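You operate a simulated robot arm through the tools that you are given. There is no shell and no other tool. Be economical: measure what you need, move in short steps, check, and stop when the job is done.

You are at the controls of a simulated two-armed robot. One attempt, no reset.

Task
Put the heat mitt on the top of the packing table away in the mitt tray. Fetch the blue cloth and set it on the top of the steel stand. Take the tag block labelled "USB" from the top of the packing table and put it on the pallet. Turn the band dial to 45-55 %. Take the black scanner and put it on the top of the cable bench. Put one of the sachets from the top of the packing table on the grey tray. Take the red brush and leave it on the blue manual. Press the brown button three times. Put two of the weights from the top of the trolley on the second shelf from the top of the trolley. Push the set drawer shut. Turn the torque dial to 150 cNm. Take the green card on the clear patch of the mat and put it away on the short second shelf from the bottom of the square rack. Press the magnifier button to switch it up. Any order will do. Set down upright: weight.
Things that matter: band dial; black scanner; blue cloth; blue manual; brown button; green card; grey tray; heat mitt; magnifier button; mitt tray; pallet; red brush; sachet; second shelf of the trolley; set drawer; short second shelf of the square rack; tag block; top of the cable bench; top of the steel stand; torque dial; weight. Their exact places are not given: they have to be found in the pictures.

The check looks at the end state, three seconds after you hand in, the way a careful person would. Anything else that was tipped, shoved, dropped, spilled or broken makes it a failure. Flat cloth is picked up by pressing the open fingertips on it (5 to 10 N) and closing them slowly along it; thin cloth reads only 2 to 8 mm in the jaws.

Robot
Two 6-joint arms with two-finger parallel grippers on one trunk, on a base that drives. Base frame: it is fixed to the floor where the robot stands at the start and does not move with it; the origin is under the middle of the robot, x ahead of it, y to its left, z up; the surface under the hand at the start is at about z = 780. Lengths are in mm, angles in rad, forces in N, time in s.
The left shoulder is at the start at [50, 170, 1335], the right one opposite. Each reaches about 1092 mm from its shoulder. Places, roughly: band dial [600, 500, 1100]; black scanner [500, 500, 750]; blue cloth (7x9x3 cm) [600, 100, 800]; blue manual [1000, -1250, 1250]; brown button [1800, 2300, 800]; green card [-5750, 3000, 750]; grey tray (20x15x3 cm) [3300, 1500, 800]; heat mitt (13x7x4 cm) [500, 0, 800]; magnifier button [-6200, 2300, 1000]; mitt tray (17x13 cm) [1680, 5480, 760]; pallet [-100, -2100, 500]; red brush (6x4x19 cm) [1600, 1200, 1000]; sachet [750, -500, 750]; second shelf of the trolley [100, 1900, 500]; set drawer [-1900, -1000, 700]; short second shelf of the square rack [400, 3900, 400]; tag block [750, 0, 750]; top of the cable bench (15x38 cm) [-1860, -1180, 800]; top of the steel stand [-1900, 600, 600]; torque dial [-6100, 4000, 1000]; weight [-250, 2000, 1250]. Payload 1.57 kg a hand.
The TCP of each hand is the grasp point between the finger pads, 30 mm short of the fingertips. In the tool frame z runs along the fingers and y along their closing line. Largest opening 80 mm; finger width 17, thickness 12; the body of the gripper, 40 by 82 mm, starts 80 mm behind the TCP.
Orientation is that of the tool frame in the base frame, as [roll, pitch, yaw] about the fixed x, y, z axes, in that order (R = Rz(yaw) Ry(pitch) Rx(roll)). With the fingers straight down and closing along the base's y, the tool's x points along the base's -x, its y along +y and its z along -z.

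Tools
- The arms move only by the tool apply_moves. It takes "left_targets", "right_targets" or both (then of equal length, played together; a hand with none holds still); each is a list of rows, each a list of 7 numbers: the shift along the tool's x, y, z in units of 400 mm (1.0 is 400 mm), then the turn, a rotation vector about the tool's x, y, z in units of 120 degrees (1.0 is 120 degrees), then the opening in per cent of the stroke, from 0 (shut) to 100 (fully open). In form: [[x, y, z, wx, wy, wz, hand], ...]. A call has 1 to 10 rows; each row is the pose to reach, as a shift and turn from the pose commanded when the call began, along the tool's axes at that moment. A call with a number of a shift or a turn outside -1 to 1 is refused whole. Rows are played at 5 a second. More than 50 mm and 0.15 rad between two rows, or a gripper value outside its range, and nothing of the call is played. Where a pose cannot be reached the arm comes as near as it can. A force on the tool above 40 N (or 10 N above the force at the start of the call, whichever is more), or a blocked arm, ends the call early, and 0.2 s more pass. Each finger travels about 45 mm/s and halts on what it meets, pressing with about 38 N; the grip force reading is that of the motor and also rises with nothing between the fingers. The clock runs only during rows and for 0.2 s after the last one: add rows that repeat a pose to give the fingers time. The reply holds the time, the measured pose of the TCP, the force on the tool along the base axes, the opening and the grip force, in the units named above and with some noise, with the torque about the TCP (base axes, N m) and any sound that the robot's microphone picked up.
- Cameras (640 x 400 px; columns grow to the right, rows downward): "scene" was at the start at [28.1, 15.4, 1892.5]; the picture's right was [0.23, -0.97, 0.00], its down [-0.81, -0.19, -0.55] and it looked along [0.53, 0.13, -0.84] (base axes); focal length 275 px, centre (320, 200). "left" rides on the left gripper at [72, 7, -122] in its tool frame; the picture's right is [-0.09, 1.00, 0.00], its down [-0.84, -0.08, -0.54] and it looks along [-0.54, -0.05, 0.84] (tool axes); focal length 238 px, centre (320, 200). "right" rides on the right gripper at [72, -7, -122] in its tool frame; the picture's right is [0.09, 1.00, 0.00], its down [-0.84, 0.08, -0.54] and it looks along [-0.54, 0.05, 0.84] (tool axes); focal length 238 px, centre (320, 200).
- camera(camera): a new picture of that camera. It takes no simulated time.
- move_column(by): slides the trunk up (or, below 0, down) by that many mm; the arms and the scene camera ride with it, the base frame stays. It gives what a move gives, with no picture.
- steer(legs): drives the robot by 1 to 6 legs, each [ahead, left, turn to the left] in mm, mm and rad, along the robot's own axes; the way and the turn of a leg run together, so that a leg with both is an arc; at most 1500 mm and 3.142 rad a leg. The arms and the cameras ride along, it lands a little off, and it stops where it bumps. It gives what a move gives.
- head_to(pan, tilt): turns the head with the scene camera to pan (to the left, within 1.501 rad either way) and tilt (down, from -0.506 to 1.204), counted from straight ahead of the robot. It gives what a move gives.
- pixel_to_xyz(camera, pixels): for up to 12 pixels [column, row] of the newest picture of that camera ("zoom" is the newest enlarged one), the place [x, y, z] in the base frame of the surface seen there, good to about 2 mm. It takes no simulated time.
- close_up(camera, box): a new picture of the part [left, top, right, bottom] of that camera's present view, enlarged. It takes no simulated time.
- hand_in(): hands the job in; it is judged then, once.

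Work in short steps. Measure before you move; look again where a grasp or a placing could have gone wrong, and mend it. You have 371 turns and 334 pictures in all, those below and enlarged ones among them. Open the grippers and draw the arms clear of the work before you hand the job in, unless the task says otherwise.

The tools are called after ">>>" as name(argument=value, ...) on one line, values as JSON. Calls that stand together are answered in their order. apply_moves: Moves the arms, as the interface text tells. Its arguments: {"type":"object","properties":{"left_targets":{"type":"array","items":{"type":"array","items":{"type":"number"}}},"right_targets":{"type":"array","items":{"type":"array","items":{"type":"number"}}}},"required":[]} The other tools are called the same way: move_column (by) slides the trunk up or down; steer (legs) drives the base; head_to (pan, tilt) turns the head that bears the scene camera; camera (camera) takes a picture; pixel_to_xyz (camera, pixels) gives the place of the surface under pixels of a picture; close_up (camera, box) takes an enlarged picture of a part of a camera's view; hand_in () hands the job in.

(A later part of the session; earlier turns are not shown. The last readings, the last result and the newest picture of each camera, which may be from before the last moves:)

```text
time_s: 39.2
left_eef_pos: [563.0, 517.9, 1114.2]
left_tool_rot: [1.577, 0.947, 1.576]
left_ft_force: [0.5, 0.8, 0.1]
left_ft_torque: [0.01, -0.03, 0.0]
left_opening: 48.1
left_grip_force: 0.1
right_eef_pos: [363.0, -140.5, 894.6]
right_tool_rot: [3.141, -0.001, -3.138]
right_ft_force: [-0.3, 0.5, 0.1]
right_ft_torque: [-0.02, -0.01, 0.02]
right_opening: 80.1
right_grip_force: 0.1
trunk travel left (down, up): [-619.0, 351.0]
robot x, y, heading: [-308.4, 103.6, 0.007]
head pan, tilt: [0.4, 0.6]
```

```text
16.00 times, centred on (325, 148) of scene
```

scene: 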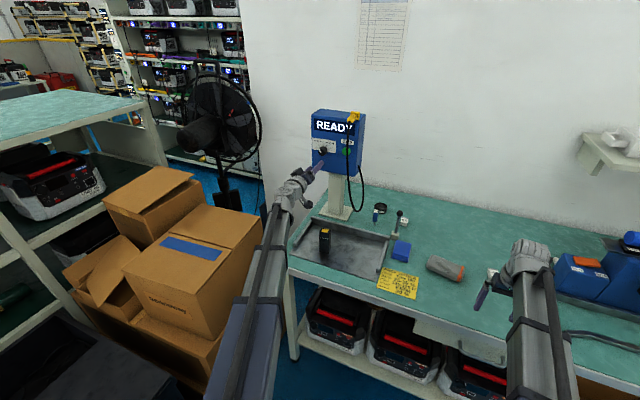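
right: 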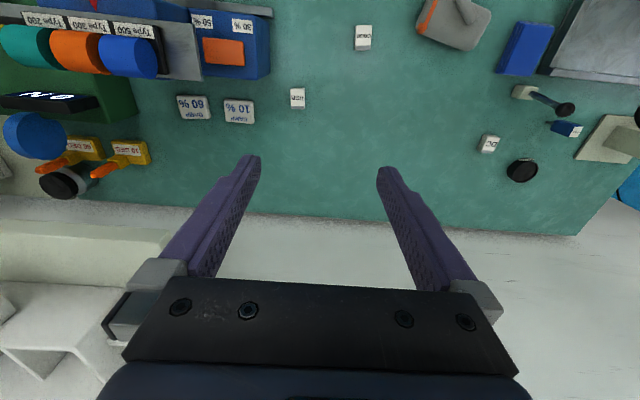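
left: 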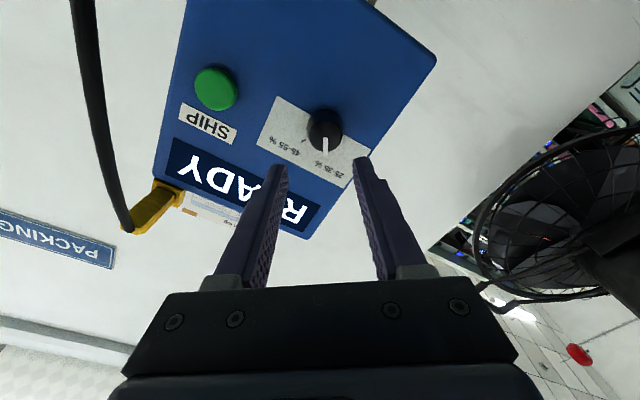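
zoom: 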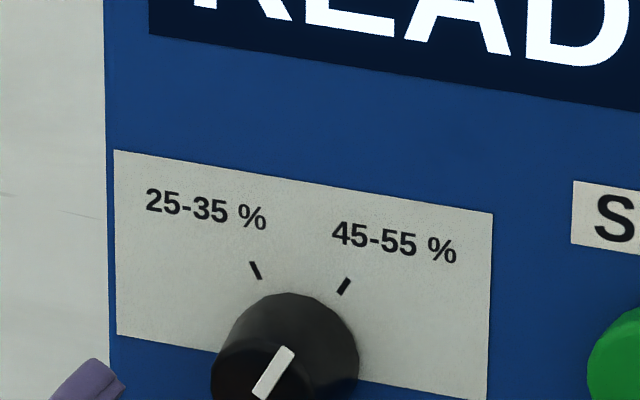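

The mark points at 45-55 %. Dial done. I withdraw the left hand and roll it back level.

>>> apply_moves(left_targets=[[0, 0, -0.08, 0, 0, -0.06, 60], [0, 0, -0.16, 0, 0, -0.12, 60], [0, 0, -0.24, 0, 0, -0.18, 60], [0, 0, -0.32, 0, 0, -0.24, 60], [0, 0, -0.4, 0, 0, -0.297, 60]])

>>> apply_moves(left_targets=[[0, 0, 0, 0, 0.07, 0, 60], [0, 0, 0, 0, 0.14, 0, 60], [0, 0, 0, 0, 0.21, 0, 60], [0, 0, 0, 0, 0.28, 0, 80], [0, 0, 0, 0, 0.35, 0, 80], [0, 0, 0, 0, 0.42, 0, 80], [0, 0, 0, 0, 0.49, 0, 80], [0, 0, 0, 0, 0.56, 0, 80], [0, 0, 0, 0, 0.63, 0, 80], [0, 0, 0, 0, 0.7, 0, 80]])

```text
time_s: 40.4
left_eef_pos: [402.5, 516.8, 1114.4]
left_tool_rot: [0.468, 1.571, 0.469]
left_ft_force: [0.3, 0.0, 0.0]
left_ft_torque: [-0.01, -0.02, 0.0]
left_opening: 48.1
left_grip_force: 0.0
right_eef_pos: [362.7, -140.9, 894.6]
right_tool_rot: [-3.141, 0.0, -3.137]
right_ft_force: [-0.9, 0.1, -0.9]
right_ft_torque: [-0.01, -0.01, 0.01]
right_opening: 80.1
right_grip_force: 0.1
trunk travel left (down, up): [-619.0, 351.0]
robot x, y, heading: [-312.4, 104.2, 0.003]
head pan, tilt: [0.4, 0.6]
```

```text
time_s: 42.6
left_eef_pos: [404.8, 512.9, 894.5]
left_tool_rot: [3.14, 0.101, -3.136]
left_ft_force: [0.3, -0.4, -0.6]
left_ft_torque: [-0.01, -0.01, -0.02]
left_opening: 63.8
left_grip_force: 0.0
left hand out of reach, approached as far as the arm can: row 1, 2, 3, 4, 5, 6, 7, 8, 9, 10
right_eef_pos: [362.5, -138.9, 893.6]
right_tool_rot: [-3.14, -0.002, -3.14]
right_ft_force: [0.8, -0.2, 0.7]
right_ft_torque: [0.0, 0.02, 0.03]
right_opening: 80.1
right_grip_force: 0.2
trunk travel left (down, up): [-619.0, 351.0]
robot x, y, heading: [-309.9, 101.9, 0.006]
head pan, tilt: [0.4, 0.6]
```

The arm's wrist height evidently only changes with the trunk (hand 220 mm below/level with the wrist). I raise the trunk 120, then finish levelling and look at the scanner.

>>> move_column(by=120)

>>> apply_moves(left_targets=[[0, 0, 0, 0, 0.048, 0, 100], [0, 0, 0, 0, 0.048, 0, 100]])

>>> camera(camera="left")

>>> head_to(pan=0.5, tilt=0.8)

>>> camera(camera="scene")

```text
time_s: 44.1
left_eef_pos: [404.9, 512.2, 1013.9]
left_tool_rot: [3.14, 0.103, -3.14]
left_ft_force: [-0.7, 0.1, -0.6]
left_ft_torque: [0.01, -0.01, -0.01]
left_opening: 64.2
left_grip_force: 0.1
right_eef_pos: [363.2, -141.0, 1013.7]
right_tool_rot: [3.141, -0.001, -3.139]
right_ft_force: [-0.5, 0.0, -0.7]
right_ft_torque: [0.0, 0.01, 0.02]
right_opening: 80.0
right_grip_force: 0.0
trunk travel left (down, up): [-739.0, 231.0]
robot x, y, heading: [-308.3, 102.6, 0.007]
head pan, tilt: [0.4, 0.6]
```

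```text
time_s: 44.7
left_eef_pos: [405.4, 511.8, 1012.8]
left_tool_rot: [3.14, 0.001, -3.137]
left_ft_force: [-0.2, 0.1, 0.1]
left_ft_torque: [-0.01, -0.02, -0.02]
left_opening: 79.9
left_grip_force: 0.2
right_eef_pos: [362.0, -141.8, 1014.3]
right_tool_rot: [-3.14, 0.0, -3.138]
right_ft_force: [-1.1, 0.2, -0.5]
right_ft_torque: [0.0, -0.03, -0.01]
right_opening: 79.9
right_grip_force: 0.1
trunk travel left (down, up): [-739.0, 231.0]
robot x, y, heading: [-310.0, 102.8, 0.005]
head pan, tilt: [0.4, 0.6]
```

```text
301 pictures are left
```

left: 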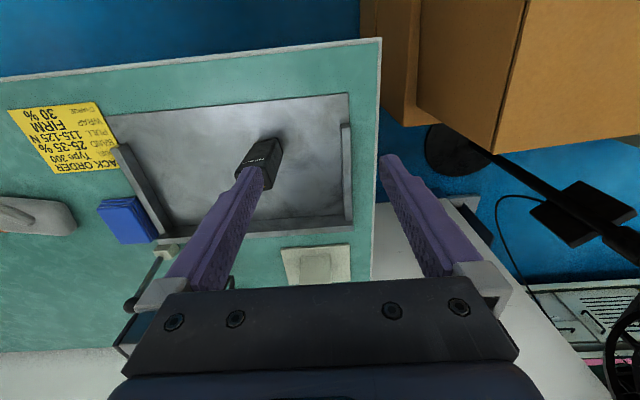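

```text
time_s: 45.4
left_eef_pos: [404.7, 511.8, 1013.1]
left_tool_rot: [3.141, 0.003, -3.137]
left_ft_force: [0.8, -0.3, -0.4]
left_ft_torque: [0.0, 0.0, -0.04]
left_opening: 80.0
left_grip_force: 0.0
right_eef_pos: [363.0, -139.8, 1013.2]
right_tool_rot: [-3.141, 0.0, -3.139]
right_ft_force: [0.2, -0.2, -0.2]
right_ft_torque: [-0.01, 0.02, 0.01]
right_opening: 79.8
right_grip_force: 0.0
trunk travel left (down, up): [-739.0, 231.0]
robot x, y, heading: [-308.3, 101.8, 0.003]
head pan, tilt: [0.499, 0.799]
```

```text
300 pictures are left
```

scene: 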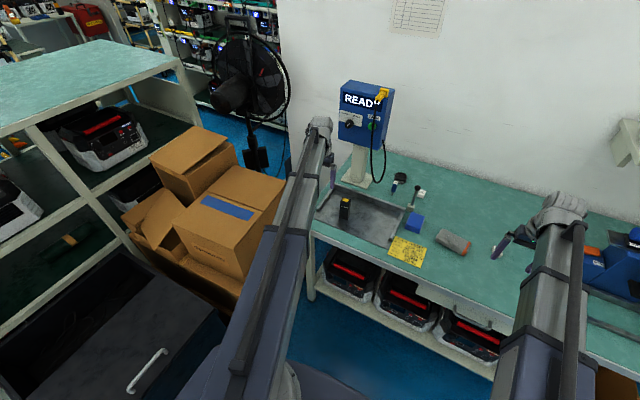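

I enlarge the scanner in both views to locate its faces.

>>> close_up(camera="scene", box=[325, 185, 365, 225])

>>> pixel_to_xyz(camera="zoom", pixels=[[290, 150], [250, 180], [330, 190], [290, 210], [260, 260], [320, 260], [290, 300]])

>>> close_up(camera="left", box=[220, 120, 300, 200])

>>> pixel_to_xyz(camera="zoom", pixels=[[370, 180], [330, 230], [420, 200], [400, 270], [300, 170]])

```text
10.00 times, centred on (345, 205) of scene
```

zoom: 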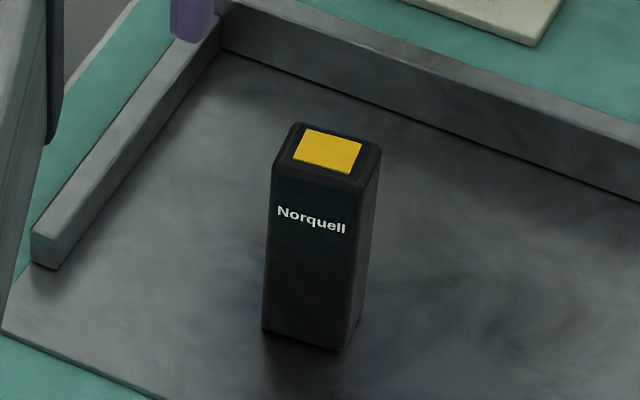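

```text
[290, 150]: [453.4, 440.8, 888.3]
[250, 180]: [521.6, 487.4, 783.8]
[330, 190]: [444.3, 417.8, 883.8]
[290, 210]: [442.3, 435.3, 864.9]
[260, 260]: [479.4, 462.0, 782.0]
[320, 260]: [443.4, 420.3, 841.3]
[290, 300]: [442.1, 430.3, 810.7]
```

```text
5.00 times, centred on (260, 160) of left
```

zoom: 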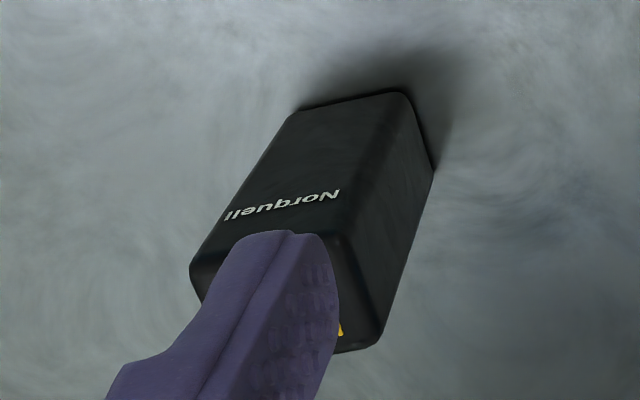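

```text
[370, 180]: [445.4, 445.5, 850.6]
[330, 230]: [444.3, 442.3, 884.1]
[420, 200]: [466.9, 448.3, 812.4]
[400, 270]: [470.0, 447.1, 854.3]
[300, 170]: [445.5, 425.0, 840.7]
```

Scanner centre ≈ [463,425], 45 mm wide along y. First the USB block with the right hand: move it above [699,-290] while the left hand tilts up out of the way.

>>> apply_moves(left_targets=[[0, 0, 0, 0, -0.07, 0, 100], [0, 0, 0, 0, -0.14, 0, 100], [0, 0, 0, 0, -0.21, 0, 100], [0, 0, 0, 0, -0.28, 0, 100], [0, 0, 0, 0, -0.35, 0, 100], [0, 0, 0, 0, -0.42, 0, 100], [0, 0, 0, 0, -0.49, 0, 100], [0, 0, 0, 0, -0.56, 0, 100]], right_targets=[[-0.1, -0.046, 0, 0, 0, 0, 100], [-0.21, -0.093, 0, 0, 0, 0, 100], [-0.315, -0.139, 0, 0, 0, 0, 100], [-0.42, -0.186, 0, 0, 0, 0, 100], [-0.525, -0.232, 0, 0, 0, 0, 100], [-0.63, -0.279, 0, 0, 0, 0, 100], [-0.735, -0.325, 0, 0, 0, 0, 100], [-0.8, -0.36, 0, 0, 0, 0, 100]])

>>> camera(camera="right")

```text
time_s: 47.2
left_eef_pos: [399.4, 515.8, 1149.9]
left_tool_rot: [3.138, 1.177, 3.141]
left_ft_force: [0.6, -0.9, 0.0]
left_ft_torque: [0.0, -0.02, -0.01]
left_opening: 80.1
left_grip_force: 0.0
left hand out of reach, approached as far as the arm can: row 2, 3, 4, 5, 6, 7, 8
right_eef_pos: [592.7, -253.3, 1014.5]
right_tool_rot: [-3.141, 0.002, -3.139]
right_ft_force: [-0.4, 0.2, 0.2]
right_ft_torque: [-0.01, 0.02, 0.01]
right_opening: 80.1
right_grip_force: 0.1
right hand out of reach, approached as far as the arm can: row 6, 7, 8
trunk travel left (down, up): [-739.0, 231.0]
robot x, y, heading: [-311.5, 102.7, 0.003]
head pan, tilt: [0.499, 0.799]
```

```text
297 pictures are left
```

right: 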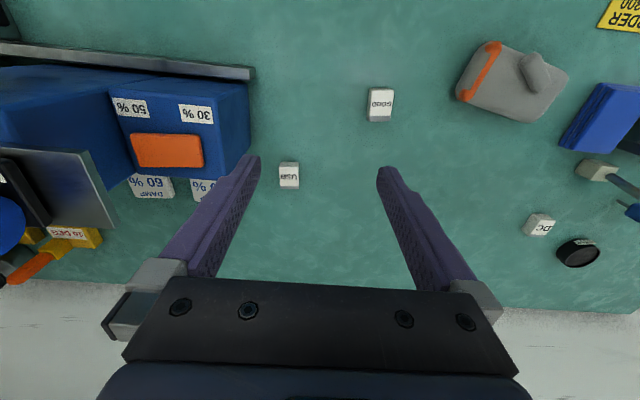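

Hand-down reach is ~870 mm from the shoulder, so I must drive closer. First pull the left hand back 150 mm so it stays clear of the READY box.

>>> apply_moves(left_targets=[[0.036, 0, -0.087, 0, 0, 0, 100], [0.072, 0, -0.173, 0, 0, 0, 100], [0.108, 0, -0.26, 0, 0, 0, 100], [0.144, 0, -0.346, 0, 0, 0, 100]])

>>> steer(legs=[[180, 0, 0]])

>>> camera(camera="right")

```text
time_s: 48.2
left_eef_pos: [267.7, 520.7, 1148.3]
left_tool_rot: [3.136, 1.174, 3.14]
left_ft_force: [-1.0, 0.1, 0.8]
left_ft_torque: [0.04, -0.02, -0.01]
left_opening: 79.9
left_grip_force: 0.1
left hand out of reach, approached as far as the arm can: row 4
right_eef_pos: [593.5, -252.3, 1013.2]
right_tool_rot: [-3.142, 0.001, -3.138]
right_ft_force: [0.2, -0.2, 0.5]
right_ft_torque: [0.01, -0.02, -0.02]
right_opening: 80.2
right_grip_force: 0.1
trunk travel left (down, up): [-739.0, 231.0]
robot x, y, heading: [-307.8, 105.0, 0.007]
head pan, tilt: [0.499, 0.799]
```

```text
time_s: 49.7
left_eef_pos: [454.1, 520.2, 1148.1]
left_tool_rot: [3.137, 1.174, 3.135]
left_ft_force: [0.3, 0.8, -0.4]
left_ft_torque: [0.0, 0.01, -0.03]
left_opening: 80.0
left_grip_force: 0.1
right_eef_pos: [776.8, -255.6, 1013.1]
right_tool_rot: [3.14, 0.0, 3.142]
right_ft_force: [0.3, 0.2, 0.0]
right_ft_torque: [0.0, 0.06, 0.01]
right_opening: 80.1
right_grip_force: 0.2
trunk travel left (down, up): [-739.0, 231.0]
robot x, y, heading: [-124.6, 100.3, 0.002]
head pan, tilt: [0.499, 0.799]
```

```text
296 pictures are left
```

right: 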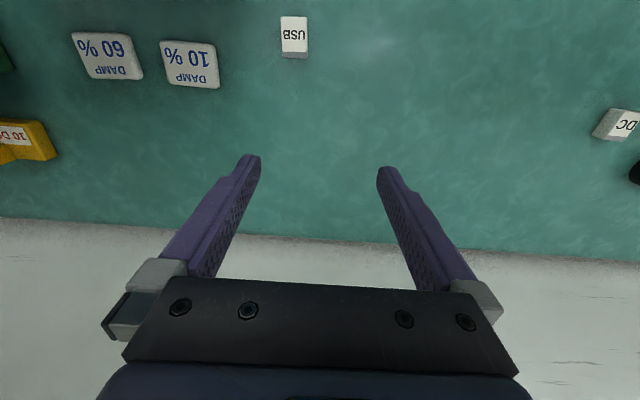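

Measure the USB block and the sachets.

>>> close_up(camera="right", box=[260, 0, 340, 80])

>>> pixel_to_xyz(camera="zoom", pixels=[[170, 140], [372, 140], [170, 400], [385, 400], [280, 270], [280, 440]])

>>> pixel_to_xyz(camera="right", pixels=[[284, 18], [306, 18], [284, 50], [307, 50], [295, 55], [320, 60], [160, 45], [216, 45], [165, 80], [218, 85], [190, 65]])

```text
5.00 times, centred on (300, 40) of right
```

zoom: 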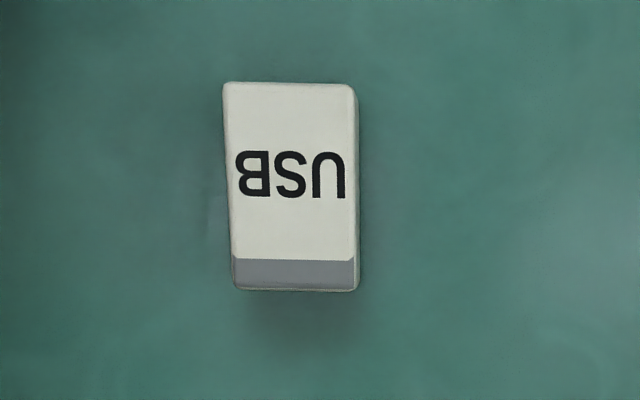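

```text
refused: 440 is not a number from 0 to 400
```

```text
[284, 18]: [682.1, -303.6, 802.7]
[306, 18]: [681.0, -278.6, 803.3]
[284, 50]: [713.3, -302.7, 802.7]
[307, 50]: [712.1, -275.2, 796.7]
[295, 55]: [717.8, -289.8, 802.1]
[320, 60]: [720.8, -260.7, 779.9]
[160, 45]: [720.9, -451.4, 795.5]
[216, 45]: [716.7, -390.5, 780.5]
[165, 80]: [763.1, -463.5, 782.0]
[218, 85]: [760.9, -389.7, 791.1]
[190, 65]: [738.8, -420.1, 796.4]
```

USB block centre ≈ [698,-290], top 802. Align the right hand over it and lower the trunk 150.

>>> apply_moves(right_targets=[[0.1, -0.043, 0, 0, 0, 0, 75], [0.1975, -0.086, 0, 0, 0, 0, 75], [0.1975, -0.086, 0, 0, 0, 0, 75]])

>>> move_column(by=-150)

>>> camera(camera="right")

```text
time_s: 50.5
left_eef_pos: [453.9, 519.4, 1148.8]
left_tool_rot: [3.138, 1.174, 3.137]
left_ft_force: [1.4, 0.0, 0.3]
left_ft_torque: [-0.02, 0.02, 0.0]
left_opening: 79.8
left_grip_force: 0.1
right_eef_pos: [698.1, -288.2, 1013.7]
right_tool_rot: [-3.141, 0.003, 3.141]
right_ft_force: [-0.4, 0.4, -0.1]
right_ft_torque: [-0.01, -0.01, 0.01]
right_opening: 60.1
right_grip_force: 0.1
trunk travel left (down, up): [-739.0, 231.0]
robot x, y, heading: [-123.4, 105.2, 0.001]
head pan, tilt: [0.499, 0.799]
```

```text
time_s: 52.3
left_eef_pos: [453.3, 518.9, 1000.5]
left_tool_rot: [3.135, 1.174, 3.137]
left_ft_force: [-0.3, 0.0, 0.9]
left_ft_torque: [-0.01, 0.02, -0.02]
left_opening: 80.2
left_grip_force: 0.0
right_eef_pos: [699.1, -288.8, 864.2]
right_tool_rot: [3.141, 0.0, 3.141]
right_ft_force: [0.3, 0.4, 0.1]
right_ft_torque: [-0.01, 0.0, -0.05]
right_opening: 60.2
right_grip_force: 0.0
trunk travel left (down, up): [-589.0, 381.0]
robot x, y, heading: [-127.9, 103.5, -0.003]
head pan, tilt: [0.499, 0.799]
```

```text
294 pictures are left
```

right: 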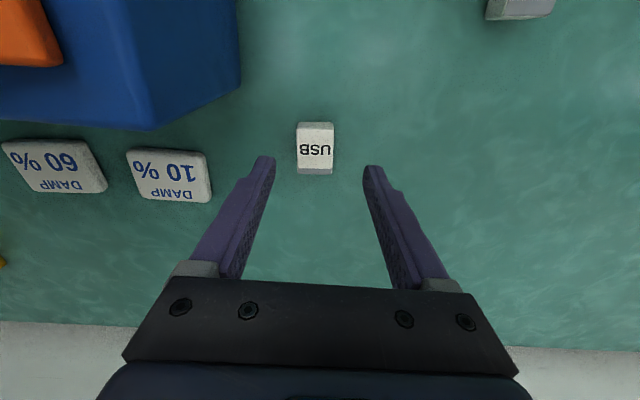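

Aligned; lower 50 more to z≈814 and close on it.

>>> move_column(by=-50)

>>> apply_moves(right_targets=[[0, 0, 0, 0, 0, 0, 15], [0, 0, 0, 0, 0, 0, 15], [0, 0, 0, 0, 0, 0, 15], [0, 0, 0, 0, 0, 0, 15]])

>>> move_column(by=80)

>>> camera(camera="right")

```text
time_s: 53.2
left_eef_pos: [452.1, 520.3, 948.2]
left_tool_rot: [3.135, 1.176, 3.137]
left_ft_force: [0.5, -0.2, 0.4]
left_ft_torque: [-0.01, 0.0, 0.0]
left_opening: 80.0
left_grip_force: 0.0
right_eef_pos: [698.0, -289.2, 814.5]
right_tool_rot: [3.14, 0.001, 3.141]
right_ft_force: [-0.8, 0.2, 0.8]
right_ft_torque: [-0.01, 0.0, 0.0]
right_opening: 59.7
right_grip_force: 0.0
trunk travel left (down, up): [-539.0, 431.0]
robot x, y, heading: [-125.2, 105.0, 0.001]
head pan, tilt: [0.499, 0.799]
```

```text
time_s: 54.2
left_eef_pos: [453.0, 518.6, 948.6]
left_tool_rot: [3.136, 1.176, 3.136]
left_ft_force: [-0.1, -0.2, -0.2]
left_ft_torque: [-0.02, -0.01, -0.02]
left_opening: 80.1
left_grip_force: 0.0
right_eef_pos: [698.1, -288.7, 813.6]
right_tool_rot: [-3.141, 0.003, 3.141]
right_ft_force: [-0.8, -1.4, 1.4]
right_ft_torque: [-0.02, 0.0, 0.03]
right_opening: 28.6
right_grip_force: 33.2
trunk travel left (down, up): [-539.0, 431.0]
robot x, y, heading: [-126.4, 104.7, 0.0]
head pan, tilt: [0.499, 0.799]
```

```text
time_s: 55.4
left_eef_pos: [453.5, 519.1, 1029.0]
left_tool_rot: [3.136, 1.176, 3.135]
left_ft_force: [-0.1, -0.2, 0.7]
left_ft_torque: [-0.01, 0.02, 0.01]
left_opening: 80.2
left_grip_force: 0.0
right_eef_pos: [697.7, -287.3, 893.5]
right_tool_rot: [3.141, 0.002, -3.141]
right_ft_force: [0.3, -1.3, -0.8]
right_ft_torque: [-0.02, -0.01, -0.02]
right_opening: 12.0
right_grip_force: 0.0
trunk travel left (down, up): [-619.0, 351.0]
robot x, y, heading: [-126.0, 103.9, -0.001]
head pan, tilt: [0.499, 0.799]
```

```text
293 pictures are left
```

right: 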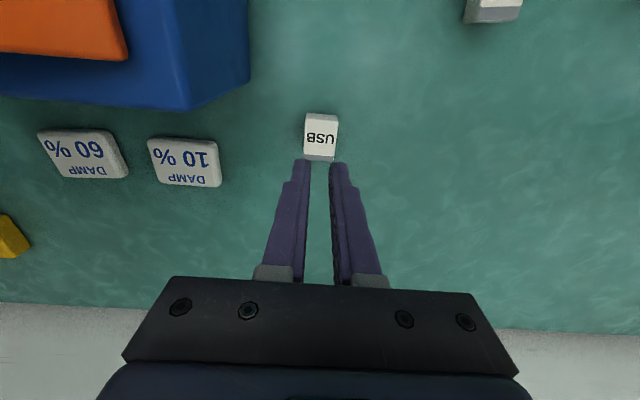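

The block slipped out. Re-measure it.

>>> pixel_to_xyz(camera="right", pixels=[[307, 117], [337, 119], [305, 152], [335, 152], [320, 135], [320, 159], [300, 170]])

>>> close_up(camera="right", box=[280, 90, 360, 190])

```text
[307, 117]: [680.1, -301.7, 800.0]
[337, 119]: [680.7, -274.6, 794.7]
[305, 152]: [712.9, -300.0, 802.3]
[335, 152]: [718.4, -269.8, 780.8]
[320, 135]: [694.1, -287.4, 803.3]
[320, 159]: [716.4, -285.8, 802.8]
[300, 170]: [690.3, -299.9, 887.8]
```

```text
4.00 times, centred on (320, 140) of right
```

zoom: 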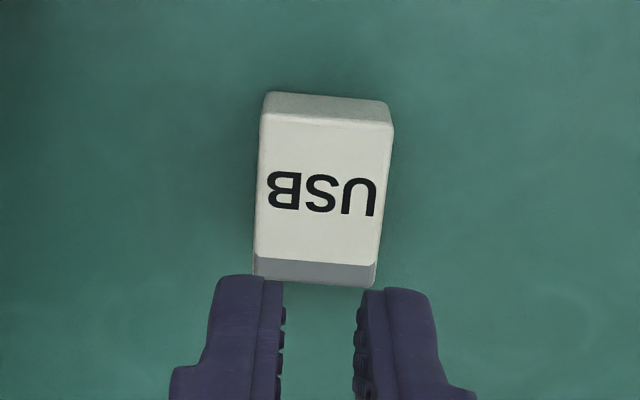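

Retry deeper: open, lower to z≈811, close fully with more time, then a small lift.

>>> apply_moves(right_targets=[[0, 0, 0, 0, 0, 0, 75], [0, 0, 0, 0, 0, 0, 75], [0, 0, 0, 0, 0, 0, 75], [0, 0, 0, 0, 0, 0, 75]])

>>> move_column(by=-82)

>>> apply_moves(right_targets=[[0, 0, 0, 0, 0, 0, 0], [0, 0, 0, 0, 0, 0, 0], [0, 0, 0, 0, 0, 0, 0], [0, 0, 0, 0, 0, 0, 0], [0, 0, 0, 0, 0, 0, 0], [0, 0, 0, 0, 0, 0, 0], [0, 0, 0, 0, 0, 0, 0]])

>>> close_up(camera="right", box=[240, 90, 400, 190])

>>> move_column(by=20)

>>> close_up(camera="right", box=[240, 90, 400, 190])

```text
time_s: 56.4
left_eef_pos: [453.7, 519.3, 1029.4]
left_tool_rot: [3.136, 1.175, 3.138]
left_ft_force: [-0.8, 0.4, -0.2]
left_ft_torque: [0.02, 0.02, 0.01]
left_opening: 79.8
left_grip_force: 0.0
right_eef_pos: [698.2, -288.9, 893.7]
right_tool_rot: [3.14, 0.0, -3.142]
right_ft_force: [0.9, 0.2, 0.5]
right_ft_torque: [0.02, 0.01, 0.0]
right_opening: 59.8
right_grip_force: 0.1
trunk travel left (down, up): [-619.0, 351.0]
robot x, y, heading: [-126.0, 104.8, -0.001]
head pan, tilt: [0.499, 0.799]
```

```text
time_s: 57.5
left_eef_pos: [452.5, 519.5, 947.9]
left_tool_rot: [3.135, 1.177, 3.136]
left_ft_force: [-0.1, -0.8, -0.7]
left_ft_torque: [0.01, 0.0, 0.02]
left_opening: 80.0
left_grip_force: 0.0
right_eef_pos: [697.2, -287.4, 812.3]
right_tool_rot: [3.141, 0.001, 3.14]
right_ft_force: [0.3, -0.4, 0.2]
right_ft_torque: [-0.01, 0.02, -0.01]
right_opening: 59.8
right_grip_force: 0.0
trunk travel left (down, up): [-537.0, 433.0]
robot x, y, heading: [-128.3, 104.5, 0.004]
head pan, tilt: [0.499, 0.799]
```

```text
time_s: 59.1
left_eef_pos: [453.3, 520.4, 947.2]
left_tool_rot: [3.137, 1.175, 3.138]
left_ft_force: [0.2, -0.3, 0.1]
left_ft_torque: [-0.01, 0.0, 0.03]
left_opening: 79.8
left_grip_force: 0.0
right_eef_pos: [697.7, -288.9, 811.3]
right_tool_rot: [-3.141, 0.002, 3.141]
right_ft_force: [0.2, -0.2, 1.1]
right_ft_torque: [0.01, 0.03, 0.01]
right_opening: 28.6
right_grip_force: 38.3
trunk travel left (down, up): [-537.0, 433.0]
robot x, y, heading: [-127.1, 106.9, 0.004]
head pan, tilt: [0.499, 0.799]
```

```text
4.00 times, centred on (320, 140) of right
```

zoom: 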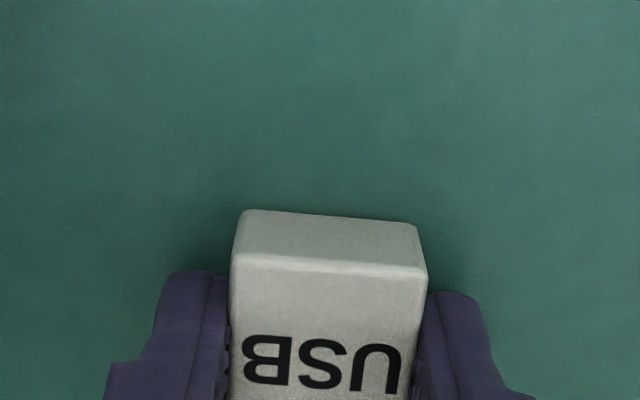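

```text
time_s: 59.8
left_eef_pos: [453.4, 519.4, 966.5]
left_tool_rot: [3.136, 1.172, 3.136]
left_ft_force: [-0.8, 0.6, -0.6]
left_ft_torque: [-0.01, -0.02, 0.04]
left_opening: 79.8
left_grip_force: 0.1
right_eef_pos: [697.6, -287.9, 831.1]
right_tool_rot: [-3.141, 0.003, 3.141]
right_ft_force: [-0.6, -0.4, -0.5]
right_ft_torque: [0.01, -0.02, 0.0]
right_opening: 28.3
right_grip_force: 38.0
trunk travel left (down, up): [-557.0, 413.0]
robot x, y, heading: [-122.8, 106.6, 0.002]
head pan, tilt: [0.499, 0.799]
```

```text
4.00 times, centred on (320, 140) of right
```

zoom: 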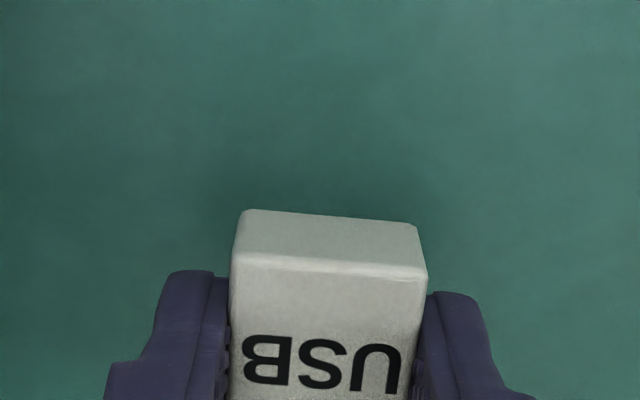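

USB block is held. Raise the trunk and bring the left hand down-pointing over the scanner.

>>> move_column(by=180)

>>> apply_moves(left_targets=[[0, -0.03, 0, 0, 0.065, 0, 100], [0, -0.06, 0, 0, 0.13, 0, 100], [0, -0.09, 0, 0, 0.195, 0, 100], [0, -0.12, 0, 0, 0.26, 0, 100], [0, -0.15, 0, 0, 0.325, 0, 100], [0, -0.18, 0, 0, 0.39, 0, 100], [0, -0.21, 0, 0, 0.455, 0, 100], [-0.01, -0.235, 0.023, 0, 0.52, 0, 100], [-0.01, -0.235, 0.023, 0, 0.561, 0, 100], [-0.01, -0.235, 0.023, 0, 0.561, 0, 100]])

>>> camera(camera="left")

```text
time_s: 61.8
left_eef_pos: [454.3, 519.1, 1146.8]
left_tool_rot: [3.137, 1.173, 3.137]
left_ft_force: [0.1, 0.4, -0.2]
left_ft_torque: [-0.02, -0.01, -0.01]
left_opening: 79.9
left_grip_force: 0.1
right_eef_pos: [698.3, -289.2, 1013.0]
right_tool_rot: [3.141, 0.001, 3.14]
right_ft_force: [0.7, 0.0, -1.0]
right_ft_torque: [0.01, 0.0, -0.02]
right_opening: 28.6
right_grip_force: 38.0
trunk travel left (down, up): [-737.0, 233.0]
robot x, y, heading: [-129.7, 101.8, -0.002]
head pan, tilt: [0.499, 0.799]
```

```text
time_s: 64.0
left_eef_pos: [461.8, 429.5, 1012.1]
left_tool_rot: [3.142, -0.002, -3.14]
left_ft_force: [-0.1, 0.1, -0.4]
left_ft_torque: [0.02, -0.02, -0.03]
left_opening: 79.8
left_grip_force: 0.1
left hand out of reach, approached as far as the arm can: row 1, 2, 3, 4, 5, 6, 7, 8, 9, 10
right_eef_pos: [699.2, -288.8, 1012.1]
right_tool_rot: [-3.142, 0.0, 3.141]
right_ft_force: [-0.3, 0.4, -0.5]
right_ft_torque: [0.0, 0.0, 0.01]
right_opening: 28.5
right_grip_force: 37.6
trunk travel left (down, up): [-737.0, 233.0]
robot x, y, heading: [-125.6, 105.4, 0.0]
head pan, tilt: [0.499, 0.799]
```

```text
289 pictures are left
```

left: 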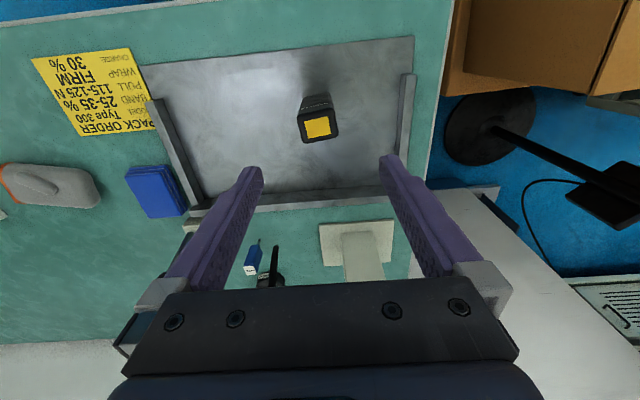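

Centred over the scanner (318,122). Measure its top.

>>> pixel_to_xyz(camera="left", pixels=[[302, 120], [338, 118], [304, 142], [337, 138], [319, 128], [318, 100]])

```text
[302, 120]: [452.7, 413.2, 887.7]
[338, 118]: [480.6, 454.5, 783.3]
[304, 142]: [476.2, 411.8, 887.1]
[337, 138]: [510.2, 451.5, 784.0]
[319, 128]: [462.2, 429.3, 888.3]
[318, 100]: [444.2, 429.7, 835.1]
```

Well aligned. Lower 155 mm and grip the scanner.

>>> move_column(by=-155)

>>> apply_moves(left_targets=[[0, 0, 0, 0, 0, 0, 0], [0, 0, 0, 0, 0, 0, 0], [0, 0, 0, 0, 0, 0, 0], [0, 0, 0, 0, 0, 0, 0], [0, 0, 0, 0, 0, 0, 0], [0, 0, 0, 0, 0, 0, 0]])

>>> move_column(by=20)

>>> camera(camera="left")

```text
time_s: 65.8
left_eef_pos: [463.8, 431.0, 856.4]
left_tool_rot: [3.14, -0.001, 3.142]
left_ft_force: [-0.4, 0.6, -0.3]
left_ft_torque: [0.01, -0.03, -0.03]
left_opening: 79.9
left_grip_force: 0.2
right_eef_pos: [697.7, -289.2, 856.1]
right_tool_rot: [-3.141, 0.003, -3.141]
right_ft_force: [0.0, -0.1, -1.0]
right_ft_torque: [0.01, 0.02, 0.02]
right_opening: 28.7
right_grip_force: 37.5
trunk travel left (down, up): [-582.0, 388.0]
robot x, y, heading: [-127.8, 103.4, 0.003]
head pan, tilt: [0.499, 0.799]
```

```text
time_s: 67.2
left_eef_pos: [464.4, 429.3, 858.1]
left_tool_rot: [3.139, -0.001, 3.141]
left_ft_force: [0.4, -0.6, 0.8]
left_ft_torque: [-0.09, 0.05, 0.0]
left_opening: 40.3
left_grip_force: 38.0
right_eef_pos: [698.5, -289.0, 857.1]
right_tool_rot: [-3.14, 0.001, 3.141]
right_ft_force: [0.3, 0.0, -0.3]
right_ft_torque: [0.01, 0.03, 0.01]
right_opening: 28.7
right_grip_force: 38.0
trunk travel left (down, up): [-582.0, 388.0]
robot x, y, heading: [-126.5, 103.1, -0.001]
head pan, tilt: [0.499, 0.799]
```

```text
time_s: 67.9
left_eef_pos: [463.5, 429.9, 877.1]
left_tool_rot: [3.14, 0.0, 3.141]
left_ft_force: [-0.2, -0.1, -1.3]
left_ft_torque: [0.0, -0.02, 0.0]
left_opening: 40.1
left_grip_force: 38.1
right_eef_pos: [697.1, -288.0, 877.0]
right_tool_rot: [3.14, 0.002, 3.142]
right_ft_force: [0.0, 0.7, 0.3]
right_ft_torque: [0.02, -0.02, 0.0]
right_opening: 28.7
right_grip_force: 38.4
trunk travel left (down, up): [-602.0, 368.0]
robot x, y, heading: [-128.0, 103.8, -0.001]
head pan, tilt: [0.499, 0.799]
```

```text
288 pictures are left
```

left: 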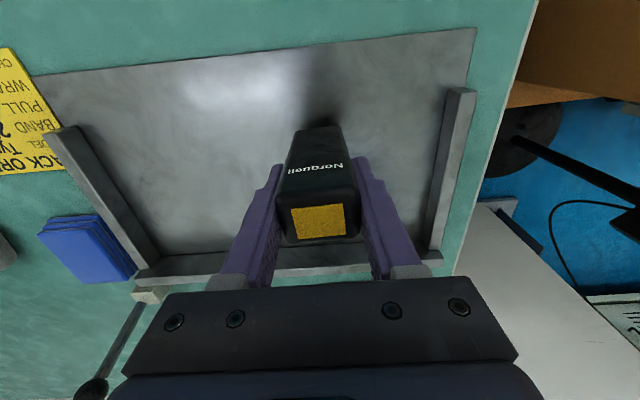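

Both held. Raise the trunk, back away and turn right to face the pallet side.

>>> move_column(by=330)

>>> steer(legs=[[-400, 0, 0], [0, 0, -1.57]])

>>> head_to(pan=0, tilt=0.55)

>>> camera(camera="scene")

```text
time_s: 71.1
left_eef_pos: [462.3, 429.9, 1205.5]
left_tool_rot: [3.141, -0.001, -3.141]
left_ft_force: [0.5, -0.3, -1.1]
left_ft_torque: [0.01, 0.01, -0.01]
left_opening: 40.0
left_grip_force: 37.6
right_eef_pos: [698.4, -288.9, 1207.1]
right_tool_rot: [-3.141, 0.002, -3.141]
right_ft_force: [-0.1, -0.2, -0.8]
right_ft_torque: [0.0, 0.0, -0.01]
right_opening: 28.7
right_grip_force: 38.2
trunk travel left (down, up): [-932.0, 38.0]
robot x, y, heading: [-127.5, 104.1, 0.007]
head pan, tilt: [0.499, 0.799]
```

```text
time_s: 77.4
left_eef_pos: [-193.3, -486.7, 1205.9]
left_tool_rot: [3.141, 0.001, 1.57]
left_ft_force: [-0.6, 0.1, -2.5]
left_ft_torque: [-0.01, 0.0, -0.01]
left_opening: 39.8
left_grip_force: 37.9
right_eef_pos: [-912.3, -721.5, 1206.7]
right_tool_rot: [3.14, 0.002, 1.571]
right_ft_force: [0.0, 0.0, 0.0]
right_ft_torque: [-0.01, -0.03, 0.05]
right_opening: 28.5
right_grip_force: 37.9
trunk travel left (down, up): [-932.0, 38.0]
robot x, y, heading: [-518.8, 102.7, -1.568]
head pan, tilt: [0.499, 0.799]
```

```text
time_s: 78.4
left_eef_pos: [-193.7, -487.3, 1207.1]
left_tool_rot: [3.14, 0.002, 1.568]
left_ft_force: [-0.3, 0.2, -1.7]
left_ft_torque: [0.02, 0.03, -0.03]
left_opening: 39.9
left_grip_force: 38.1
right_eef_pos: [-911.1, -721.8, 1206.4]
right_tool_rot: [3.141, 0.002, 1.57]
right_ft_force: [0.7, 0.8, -0.8]
right_ft_torque: [0.02, 0.0, 0.03]
right_opening: 28.5
right_grip_force: 38.0
trunk travel left (down, up): [-932.0, 38.0]
robot x, y, heading: [-516.1, 103.1, -1.569]
head pan, tilt: [0.0, 0.55]
```

```text
287 pictures are left
```

scene: 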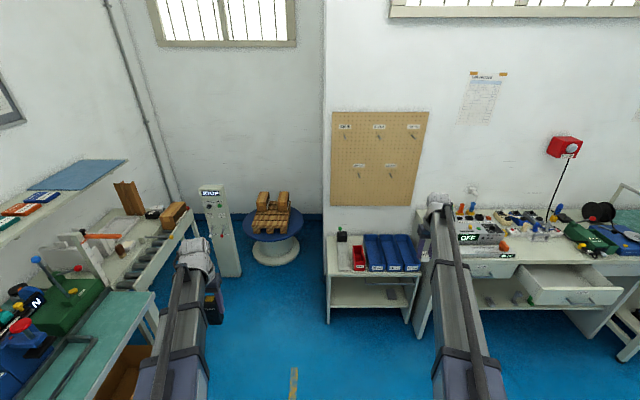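

Measure the pallet, its pillar, the bin stand and the drawer bench.

>>> pixel_to_xyz(camera="scene", pixels=[[272, 212], [262, 195], [282, 195], [270, 228], [300, 222], [228, 270], [240, 265], [330, 262], [410, 272], [500, 255], [520, 290], [570, 298]])

>>> close_up(camera="scene", box=[190, 170, 330, 280])

>>> close_up(camera="scene", box=[420, 180, 640, 340])

```text
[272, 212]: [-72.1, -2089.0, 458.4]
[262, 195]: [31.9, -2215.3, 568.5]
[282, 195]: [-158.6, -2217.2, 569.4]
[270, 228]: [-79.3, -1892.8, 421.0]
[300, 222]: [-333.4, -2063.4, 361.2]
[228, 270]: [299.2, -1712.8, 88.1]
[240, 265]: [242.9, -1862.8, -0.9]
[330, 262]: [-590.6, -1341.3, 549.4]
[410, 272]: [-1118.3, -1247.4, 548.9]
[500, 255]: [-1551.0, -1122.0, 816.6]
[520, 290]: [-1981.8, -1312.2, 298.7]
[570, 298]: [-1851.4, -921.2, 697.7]
```

```text
3.64 times, centred on (260, 225) of scene
```

zoom: 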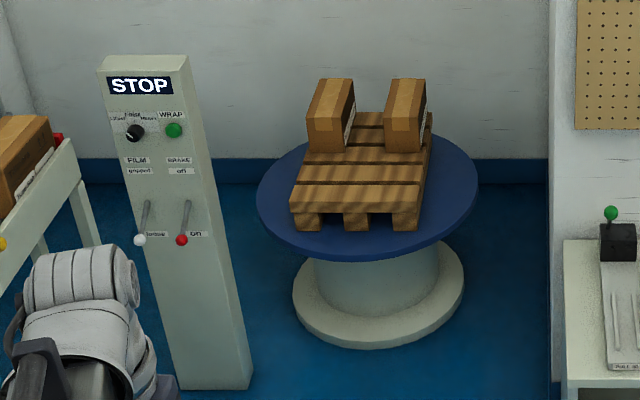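

```text
2.50 times, centred on (530, 260) of scene
```

zoom: 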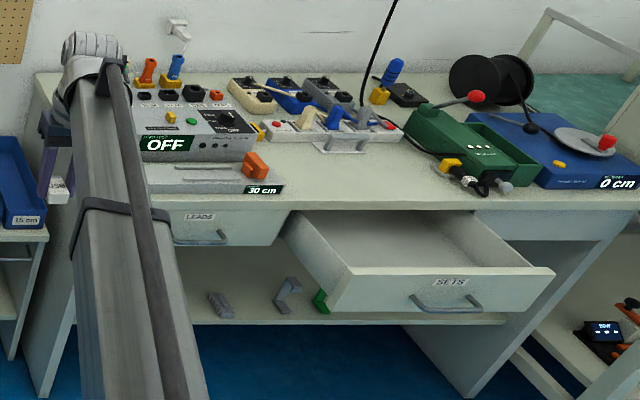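

Pallet top ≈ z 458, front half free. I'll do the cable bench first (frees the left hand). Look to the right before strafing.

>>> head_to(pan=-1.3, tilt=0.55)

>>> camera(camera="scene")

```text
time_s: 79.8
left_eef_pos: [-194.9, -486.4, 1207.2]
left_tool_rot: [3.14, 0.0, 1.569]
left_ft_force: [-0.3, -0.9, -2.9]
left_ft_torque: [0.01, -0.02, 0.03]
left_opening: 39.8
left_grip_force: 38.0
right_eef_pos: [-912.6, -722.5, 1207.4]
right_tool_rot: [-3.142, 0.002, 1.571]
right_ft_force: [-0.2, -0.2, -0.8]
right_ft_torque: [0.03, -0.04, -0.03]
right_opening: 28.6
right_grip_force: 37.9
trunk travel left (down, up): [-932.0, 38.0]
robot x, y, heading: [-517.0, 105.4, -1.57]
head pan, tilt: [-1.3, 0.55]
```

```text
284 pictures are left
```

scene: 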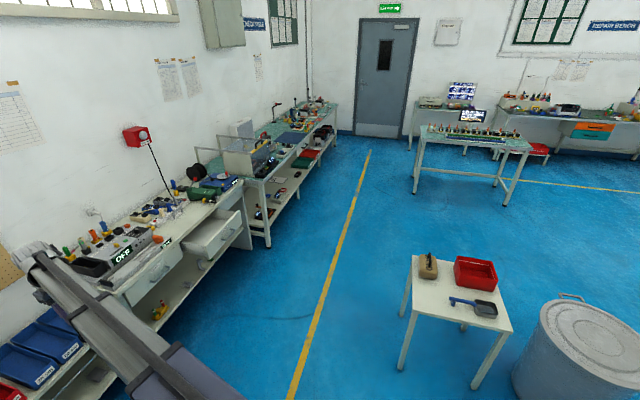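

Measure the white stand, the bench front and the neighbouring bench.

>>> pixel_to_xyz(camera="scene", pixels=[[414, 258], [413, 300], [510, 328], [495, 265], [445, 295], [428, 265], [475, 308], [242, 188], [150, 285], [235, 220], [265, 180], [540, 330]])

>>> close_up(camera="scene", box=[380, 230, 540, 350])

```text
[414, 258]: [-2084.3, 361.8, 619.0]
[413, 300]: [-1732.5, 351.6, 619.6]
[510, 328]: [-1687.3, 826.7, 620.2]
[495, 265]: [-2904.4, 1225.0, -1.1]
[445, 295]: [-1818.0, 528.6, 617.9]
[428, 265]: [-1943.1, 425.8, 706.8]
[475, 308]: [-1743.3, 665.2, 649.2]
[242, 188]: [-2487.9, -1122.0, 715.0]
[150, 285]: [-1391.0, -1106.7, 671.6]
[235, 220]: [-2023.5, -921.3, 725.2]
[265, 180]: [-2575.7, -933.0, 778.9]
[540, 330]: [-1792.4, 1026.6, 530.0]
```

```text
3.33 times, centred on (460, 290) of scene
```

zoom: 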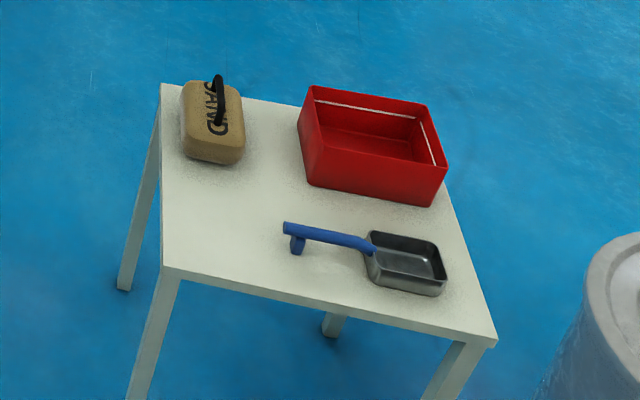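

Stand spans x −2085…−1690, y 352…827. I drive ahead 250 then strafe right 1350 in two legs.

>>> steer(legs=[[250, 0, 0], [0, -1350, 0]])

>>> head_to(pan=0.1, tilt=0.7)

>>> camera(camera="scene")

```text
time_s: 88.0
left_eef_pos: [-1547.8, -741.2, 1207.0]
left_tool_rot: [3.14, -0.001, 1.576]
left_ft_force: [-0.5, -0.1, -0.6]
left_ft_torque: [0.01, -0.02, 0.01]
left_opening: 39.5
left_grip_force: 37.9
right_eef_pos: [-2264.3, -979.7, 1207.4]
right_tool_rot: [-3.141, 0.002, 1.573]
right_ft_force: [0.0, 1.3, 0.5]
right_ft_torque: [0.05, -0.01, -0.01]
right_opening: 28.8
right_grip_force: 37.9
trunk travel left (down, up): [-932.0, 38.0]
robot x, y, heading: [-1879.3, -156.0, -1.569]
head pan, tilt: [-1.3, 0.55]
```

```text
time_s: 89.6
left_eef_pos: [-1547.5, -742.6, 1206.8]
left_tool_rot: [3.138, 0.001, 1.575]
left_ft_force: [-0.1, -0.6, -0.9]
left_ft_torque: [0.03, -0.02, 0.0]
left_opening: 39.4
left_grip_force: 38.0
right_eef_pos: [-2265.2, -979.7, 1207.6]
right_tool_rot: [-3.141, 0.002, 1.571]
right_ft_force: [-0.2, -1.3, -0.6]
right_ft_torque: [0.02, -0.01, 0.03]
right_opening: 28.6
right_grip_force: 38.3
trunk travel left (down, up): [-932.0, 38.0]
robot x, y, heading: [-1874.1, -154.4, -1.566]
head pan, tilt: [0.099, 0.7]
```

```text
282 pictures are left
```

scene: 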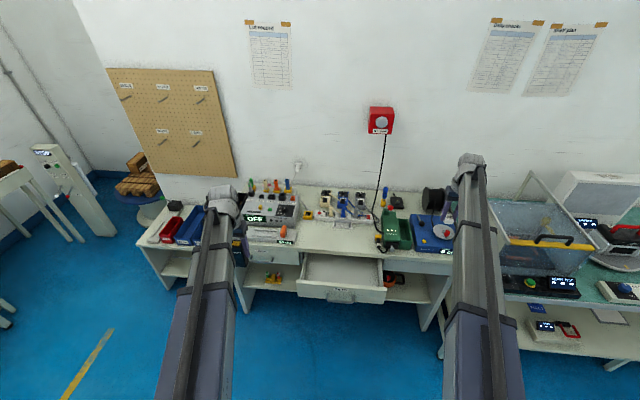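

>>> close_up(camera="scene", box=[230, 170, 470, 320])

>>> pixel_to_xyz(camera="zoom", pixels=[[240, 180], [300, 190], [360, 195], [240, 205], [300, 208], [360, 215], [340, 170], [280, 165], [300, 310], [190, 180], [330, 235], [300, 340]])

```text
2.67 times, centred on (350, 245) of scene
```

zoom: 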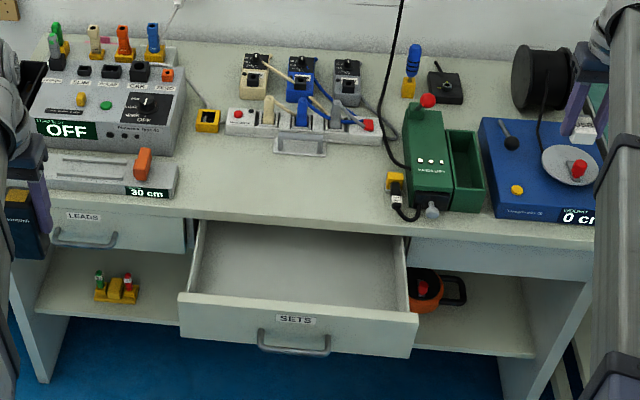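

```text
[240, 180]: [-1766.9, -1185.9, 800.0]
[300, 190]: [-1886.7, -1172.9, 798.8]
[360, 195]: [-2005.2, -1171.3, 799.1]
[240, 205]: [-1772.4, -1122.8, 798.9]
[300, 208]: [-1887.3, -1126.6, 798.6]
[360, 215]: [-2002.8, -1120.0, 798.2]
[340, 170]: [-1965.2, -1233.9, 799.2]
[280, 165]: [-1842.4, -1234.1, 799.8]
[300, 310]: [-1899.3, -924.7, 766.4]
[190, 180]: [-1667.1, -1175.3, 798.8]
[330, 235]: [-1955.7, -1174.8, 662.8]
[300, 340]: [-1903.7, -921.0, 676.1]
```

Free strip at z 799; target scanner spot [-1850,-1185]. I retract the right hand 340 mm and reposition the base.

>>> apply_moves(right_targets=[[0.11, 0, 0, 0, 0, 0, 0], [0.22, 0, 0, 0, 0, 0, 0], [0.33, 0, 0, 0, 0, 0, 0], [0.44, 0, 0, 0, 0, 0, 0], [0.55, 0, 0, 0, 0, 0, 0], [0.66, 0, 0, 0, 0, 0, 0], [0.77, 0, 0, 0, 0, 0, 0], [0.85, 0, 0, 0, 0, 0, 0]])

>>> steer(legs=[[250, -96, 0]])

```text
time_s: 91.4
left_eef_pos: [-1548.2, -741.4, 1206.9]
left_tool_rot: [3.14, -0.001, 1.575]
left_ft_force: [0.5, 0.4, -1.4]
left_ft_torque: [0.0, 0.02, 0.0]
left_opening: 39.8
left_grip_force: 37.2
right_eef_pos: [-2266.5, -641.6, 1207.5]
right_tool_rot: [-3.141, 0.001, 1.576]
right_ft_force: [0.1, -0.2, -1.0]
right_ft_torque: [0.01, -0.01, -0.03]
right_opening: 28.2
right_grip_force: 37.9
trunk travel left (down, up): [-932.0, 38.0]
robot x, y, heading: [-1873.1, -151.4, -1.565]
head pan, tilt: [0.099, 0.7]
```

```text
time_s: 93.3
left_eef_pos: [-1634.1, -993.8, 1206.3]
left_tool_rot: [3.139, -0.002, 1.581]
left_ft_force: [0.0, 0.1, -2.0]
left_ft_torque: [0.0, -0.02, -0.02]
left_opening: 39.6
left_grip_force: 37.9
right_eef_pos: [-2355.9, -899.8, 1205.8]
right_tool_rot: [3.14, 0.001, 1.582]
right_ft_force: [-0.2, 0.2, -0.4]
right_ft_torque: [0.06, -0.03, -0.01]
right_opening: 28.7
right_grip_force: 38.6
trunk travel left (down, up): [-932.0, 38.0]
robot x, y, heading: [-1969.3, -410.4, -1.567]
head pan, tilt: [0.099, 0.7]
```

Move the left hand to above [-1850,-1185].

>>> apply_moves(left_targets=[[-0.068, -0.077, 0, 0, 0, 0, 0], [-0.136, -0.154, 0, 0, 0, 0, 0], [-0.204, -0.231, 0, 0, 0, 0, 0], [-0.272, -0.308, 0, 0, 0, 0, 0], [-0.34, -0.385, 0, 0, 0, 0, 0], [-0.408, -0.462, 0, 0, 0, 0, 0], [-0.4775, -0.54, 0, 0, 0, 0, 0]])

>>> camera(camera="left")

>>> camera(camera="scene")

```text
time_s: 94.9
left_eef_pos: [-1852.0, -1186.1, 1207.1]
left_tool_rot: [3.139, -0.003, 1.581]
left_ft_force: [-0.6, -0.3, -1.9]
left_ft_torque: [0.0, 0.04, -0.02]
left_opening: 39.4
left_grip_force: 38.0
left hand out of reach, approached as far as the arm can: row 4
right_eef_pos: [-2354.9, -899.4, 1207.1]
right_tool_rot: [3.14, 0.0, 1.582]
right_ft_force: [0.0, 0.4, -0.8]
right_ft_torque: [0.02, -0.01, -0.01]
right_opening: 28.4
right_grip_force: 38.6
trunk travel left (down, up): [-932.0, 38.0]
robot x, y, heading: [-1967.2, -407.9, -1.559]
head pan, tilt: [0.099, 0.7]
```

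```text
280 pictures are left
```

left: 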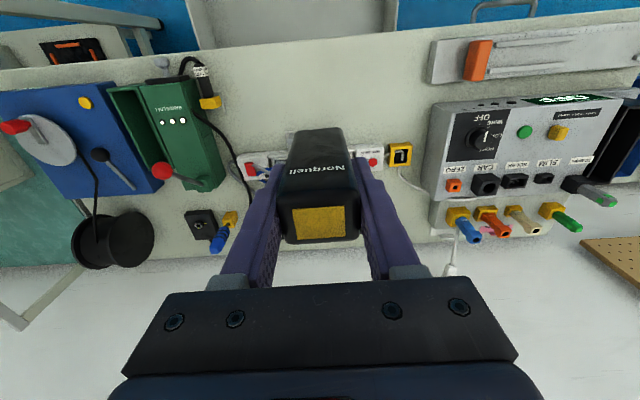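

```text
279 pictures are left
```

scene: 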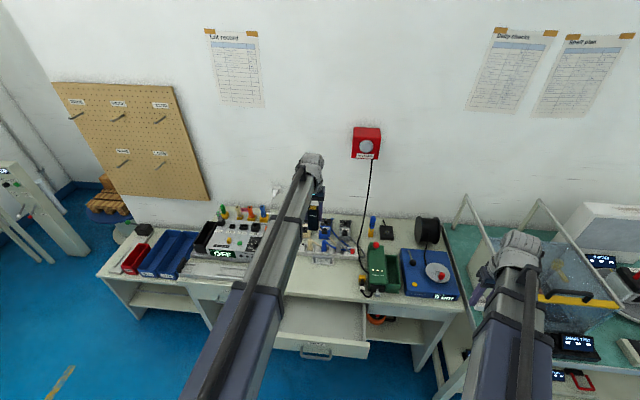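

The arms look telescopic, no elbows stick out. Check below the right hand before lowering.

>>> camera(camera="right")

>>> pixel_to_xyz(camera="left", pixels=[[320, 70], [360, 155], [270, 165], [255, 175], [240, 100]])

```text
278 pictures are left
```

right: 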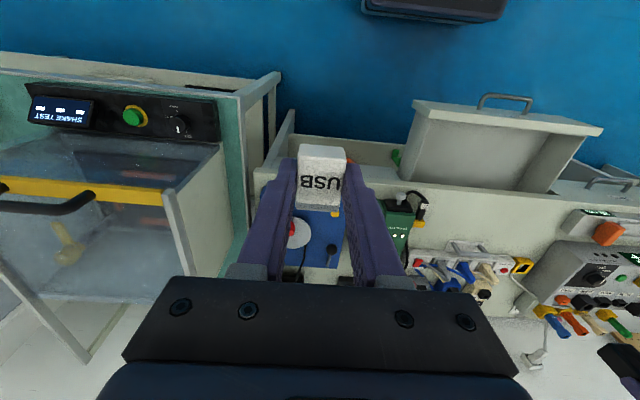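

```text
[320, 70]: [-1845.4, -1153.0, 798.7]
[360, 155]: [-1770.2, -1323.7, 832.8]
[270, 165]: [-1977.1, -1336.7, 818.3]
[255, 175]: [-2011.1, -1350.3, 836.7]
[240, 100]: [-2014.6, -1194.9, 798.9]
```

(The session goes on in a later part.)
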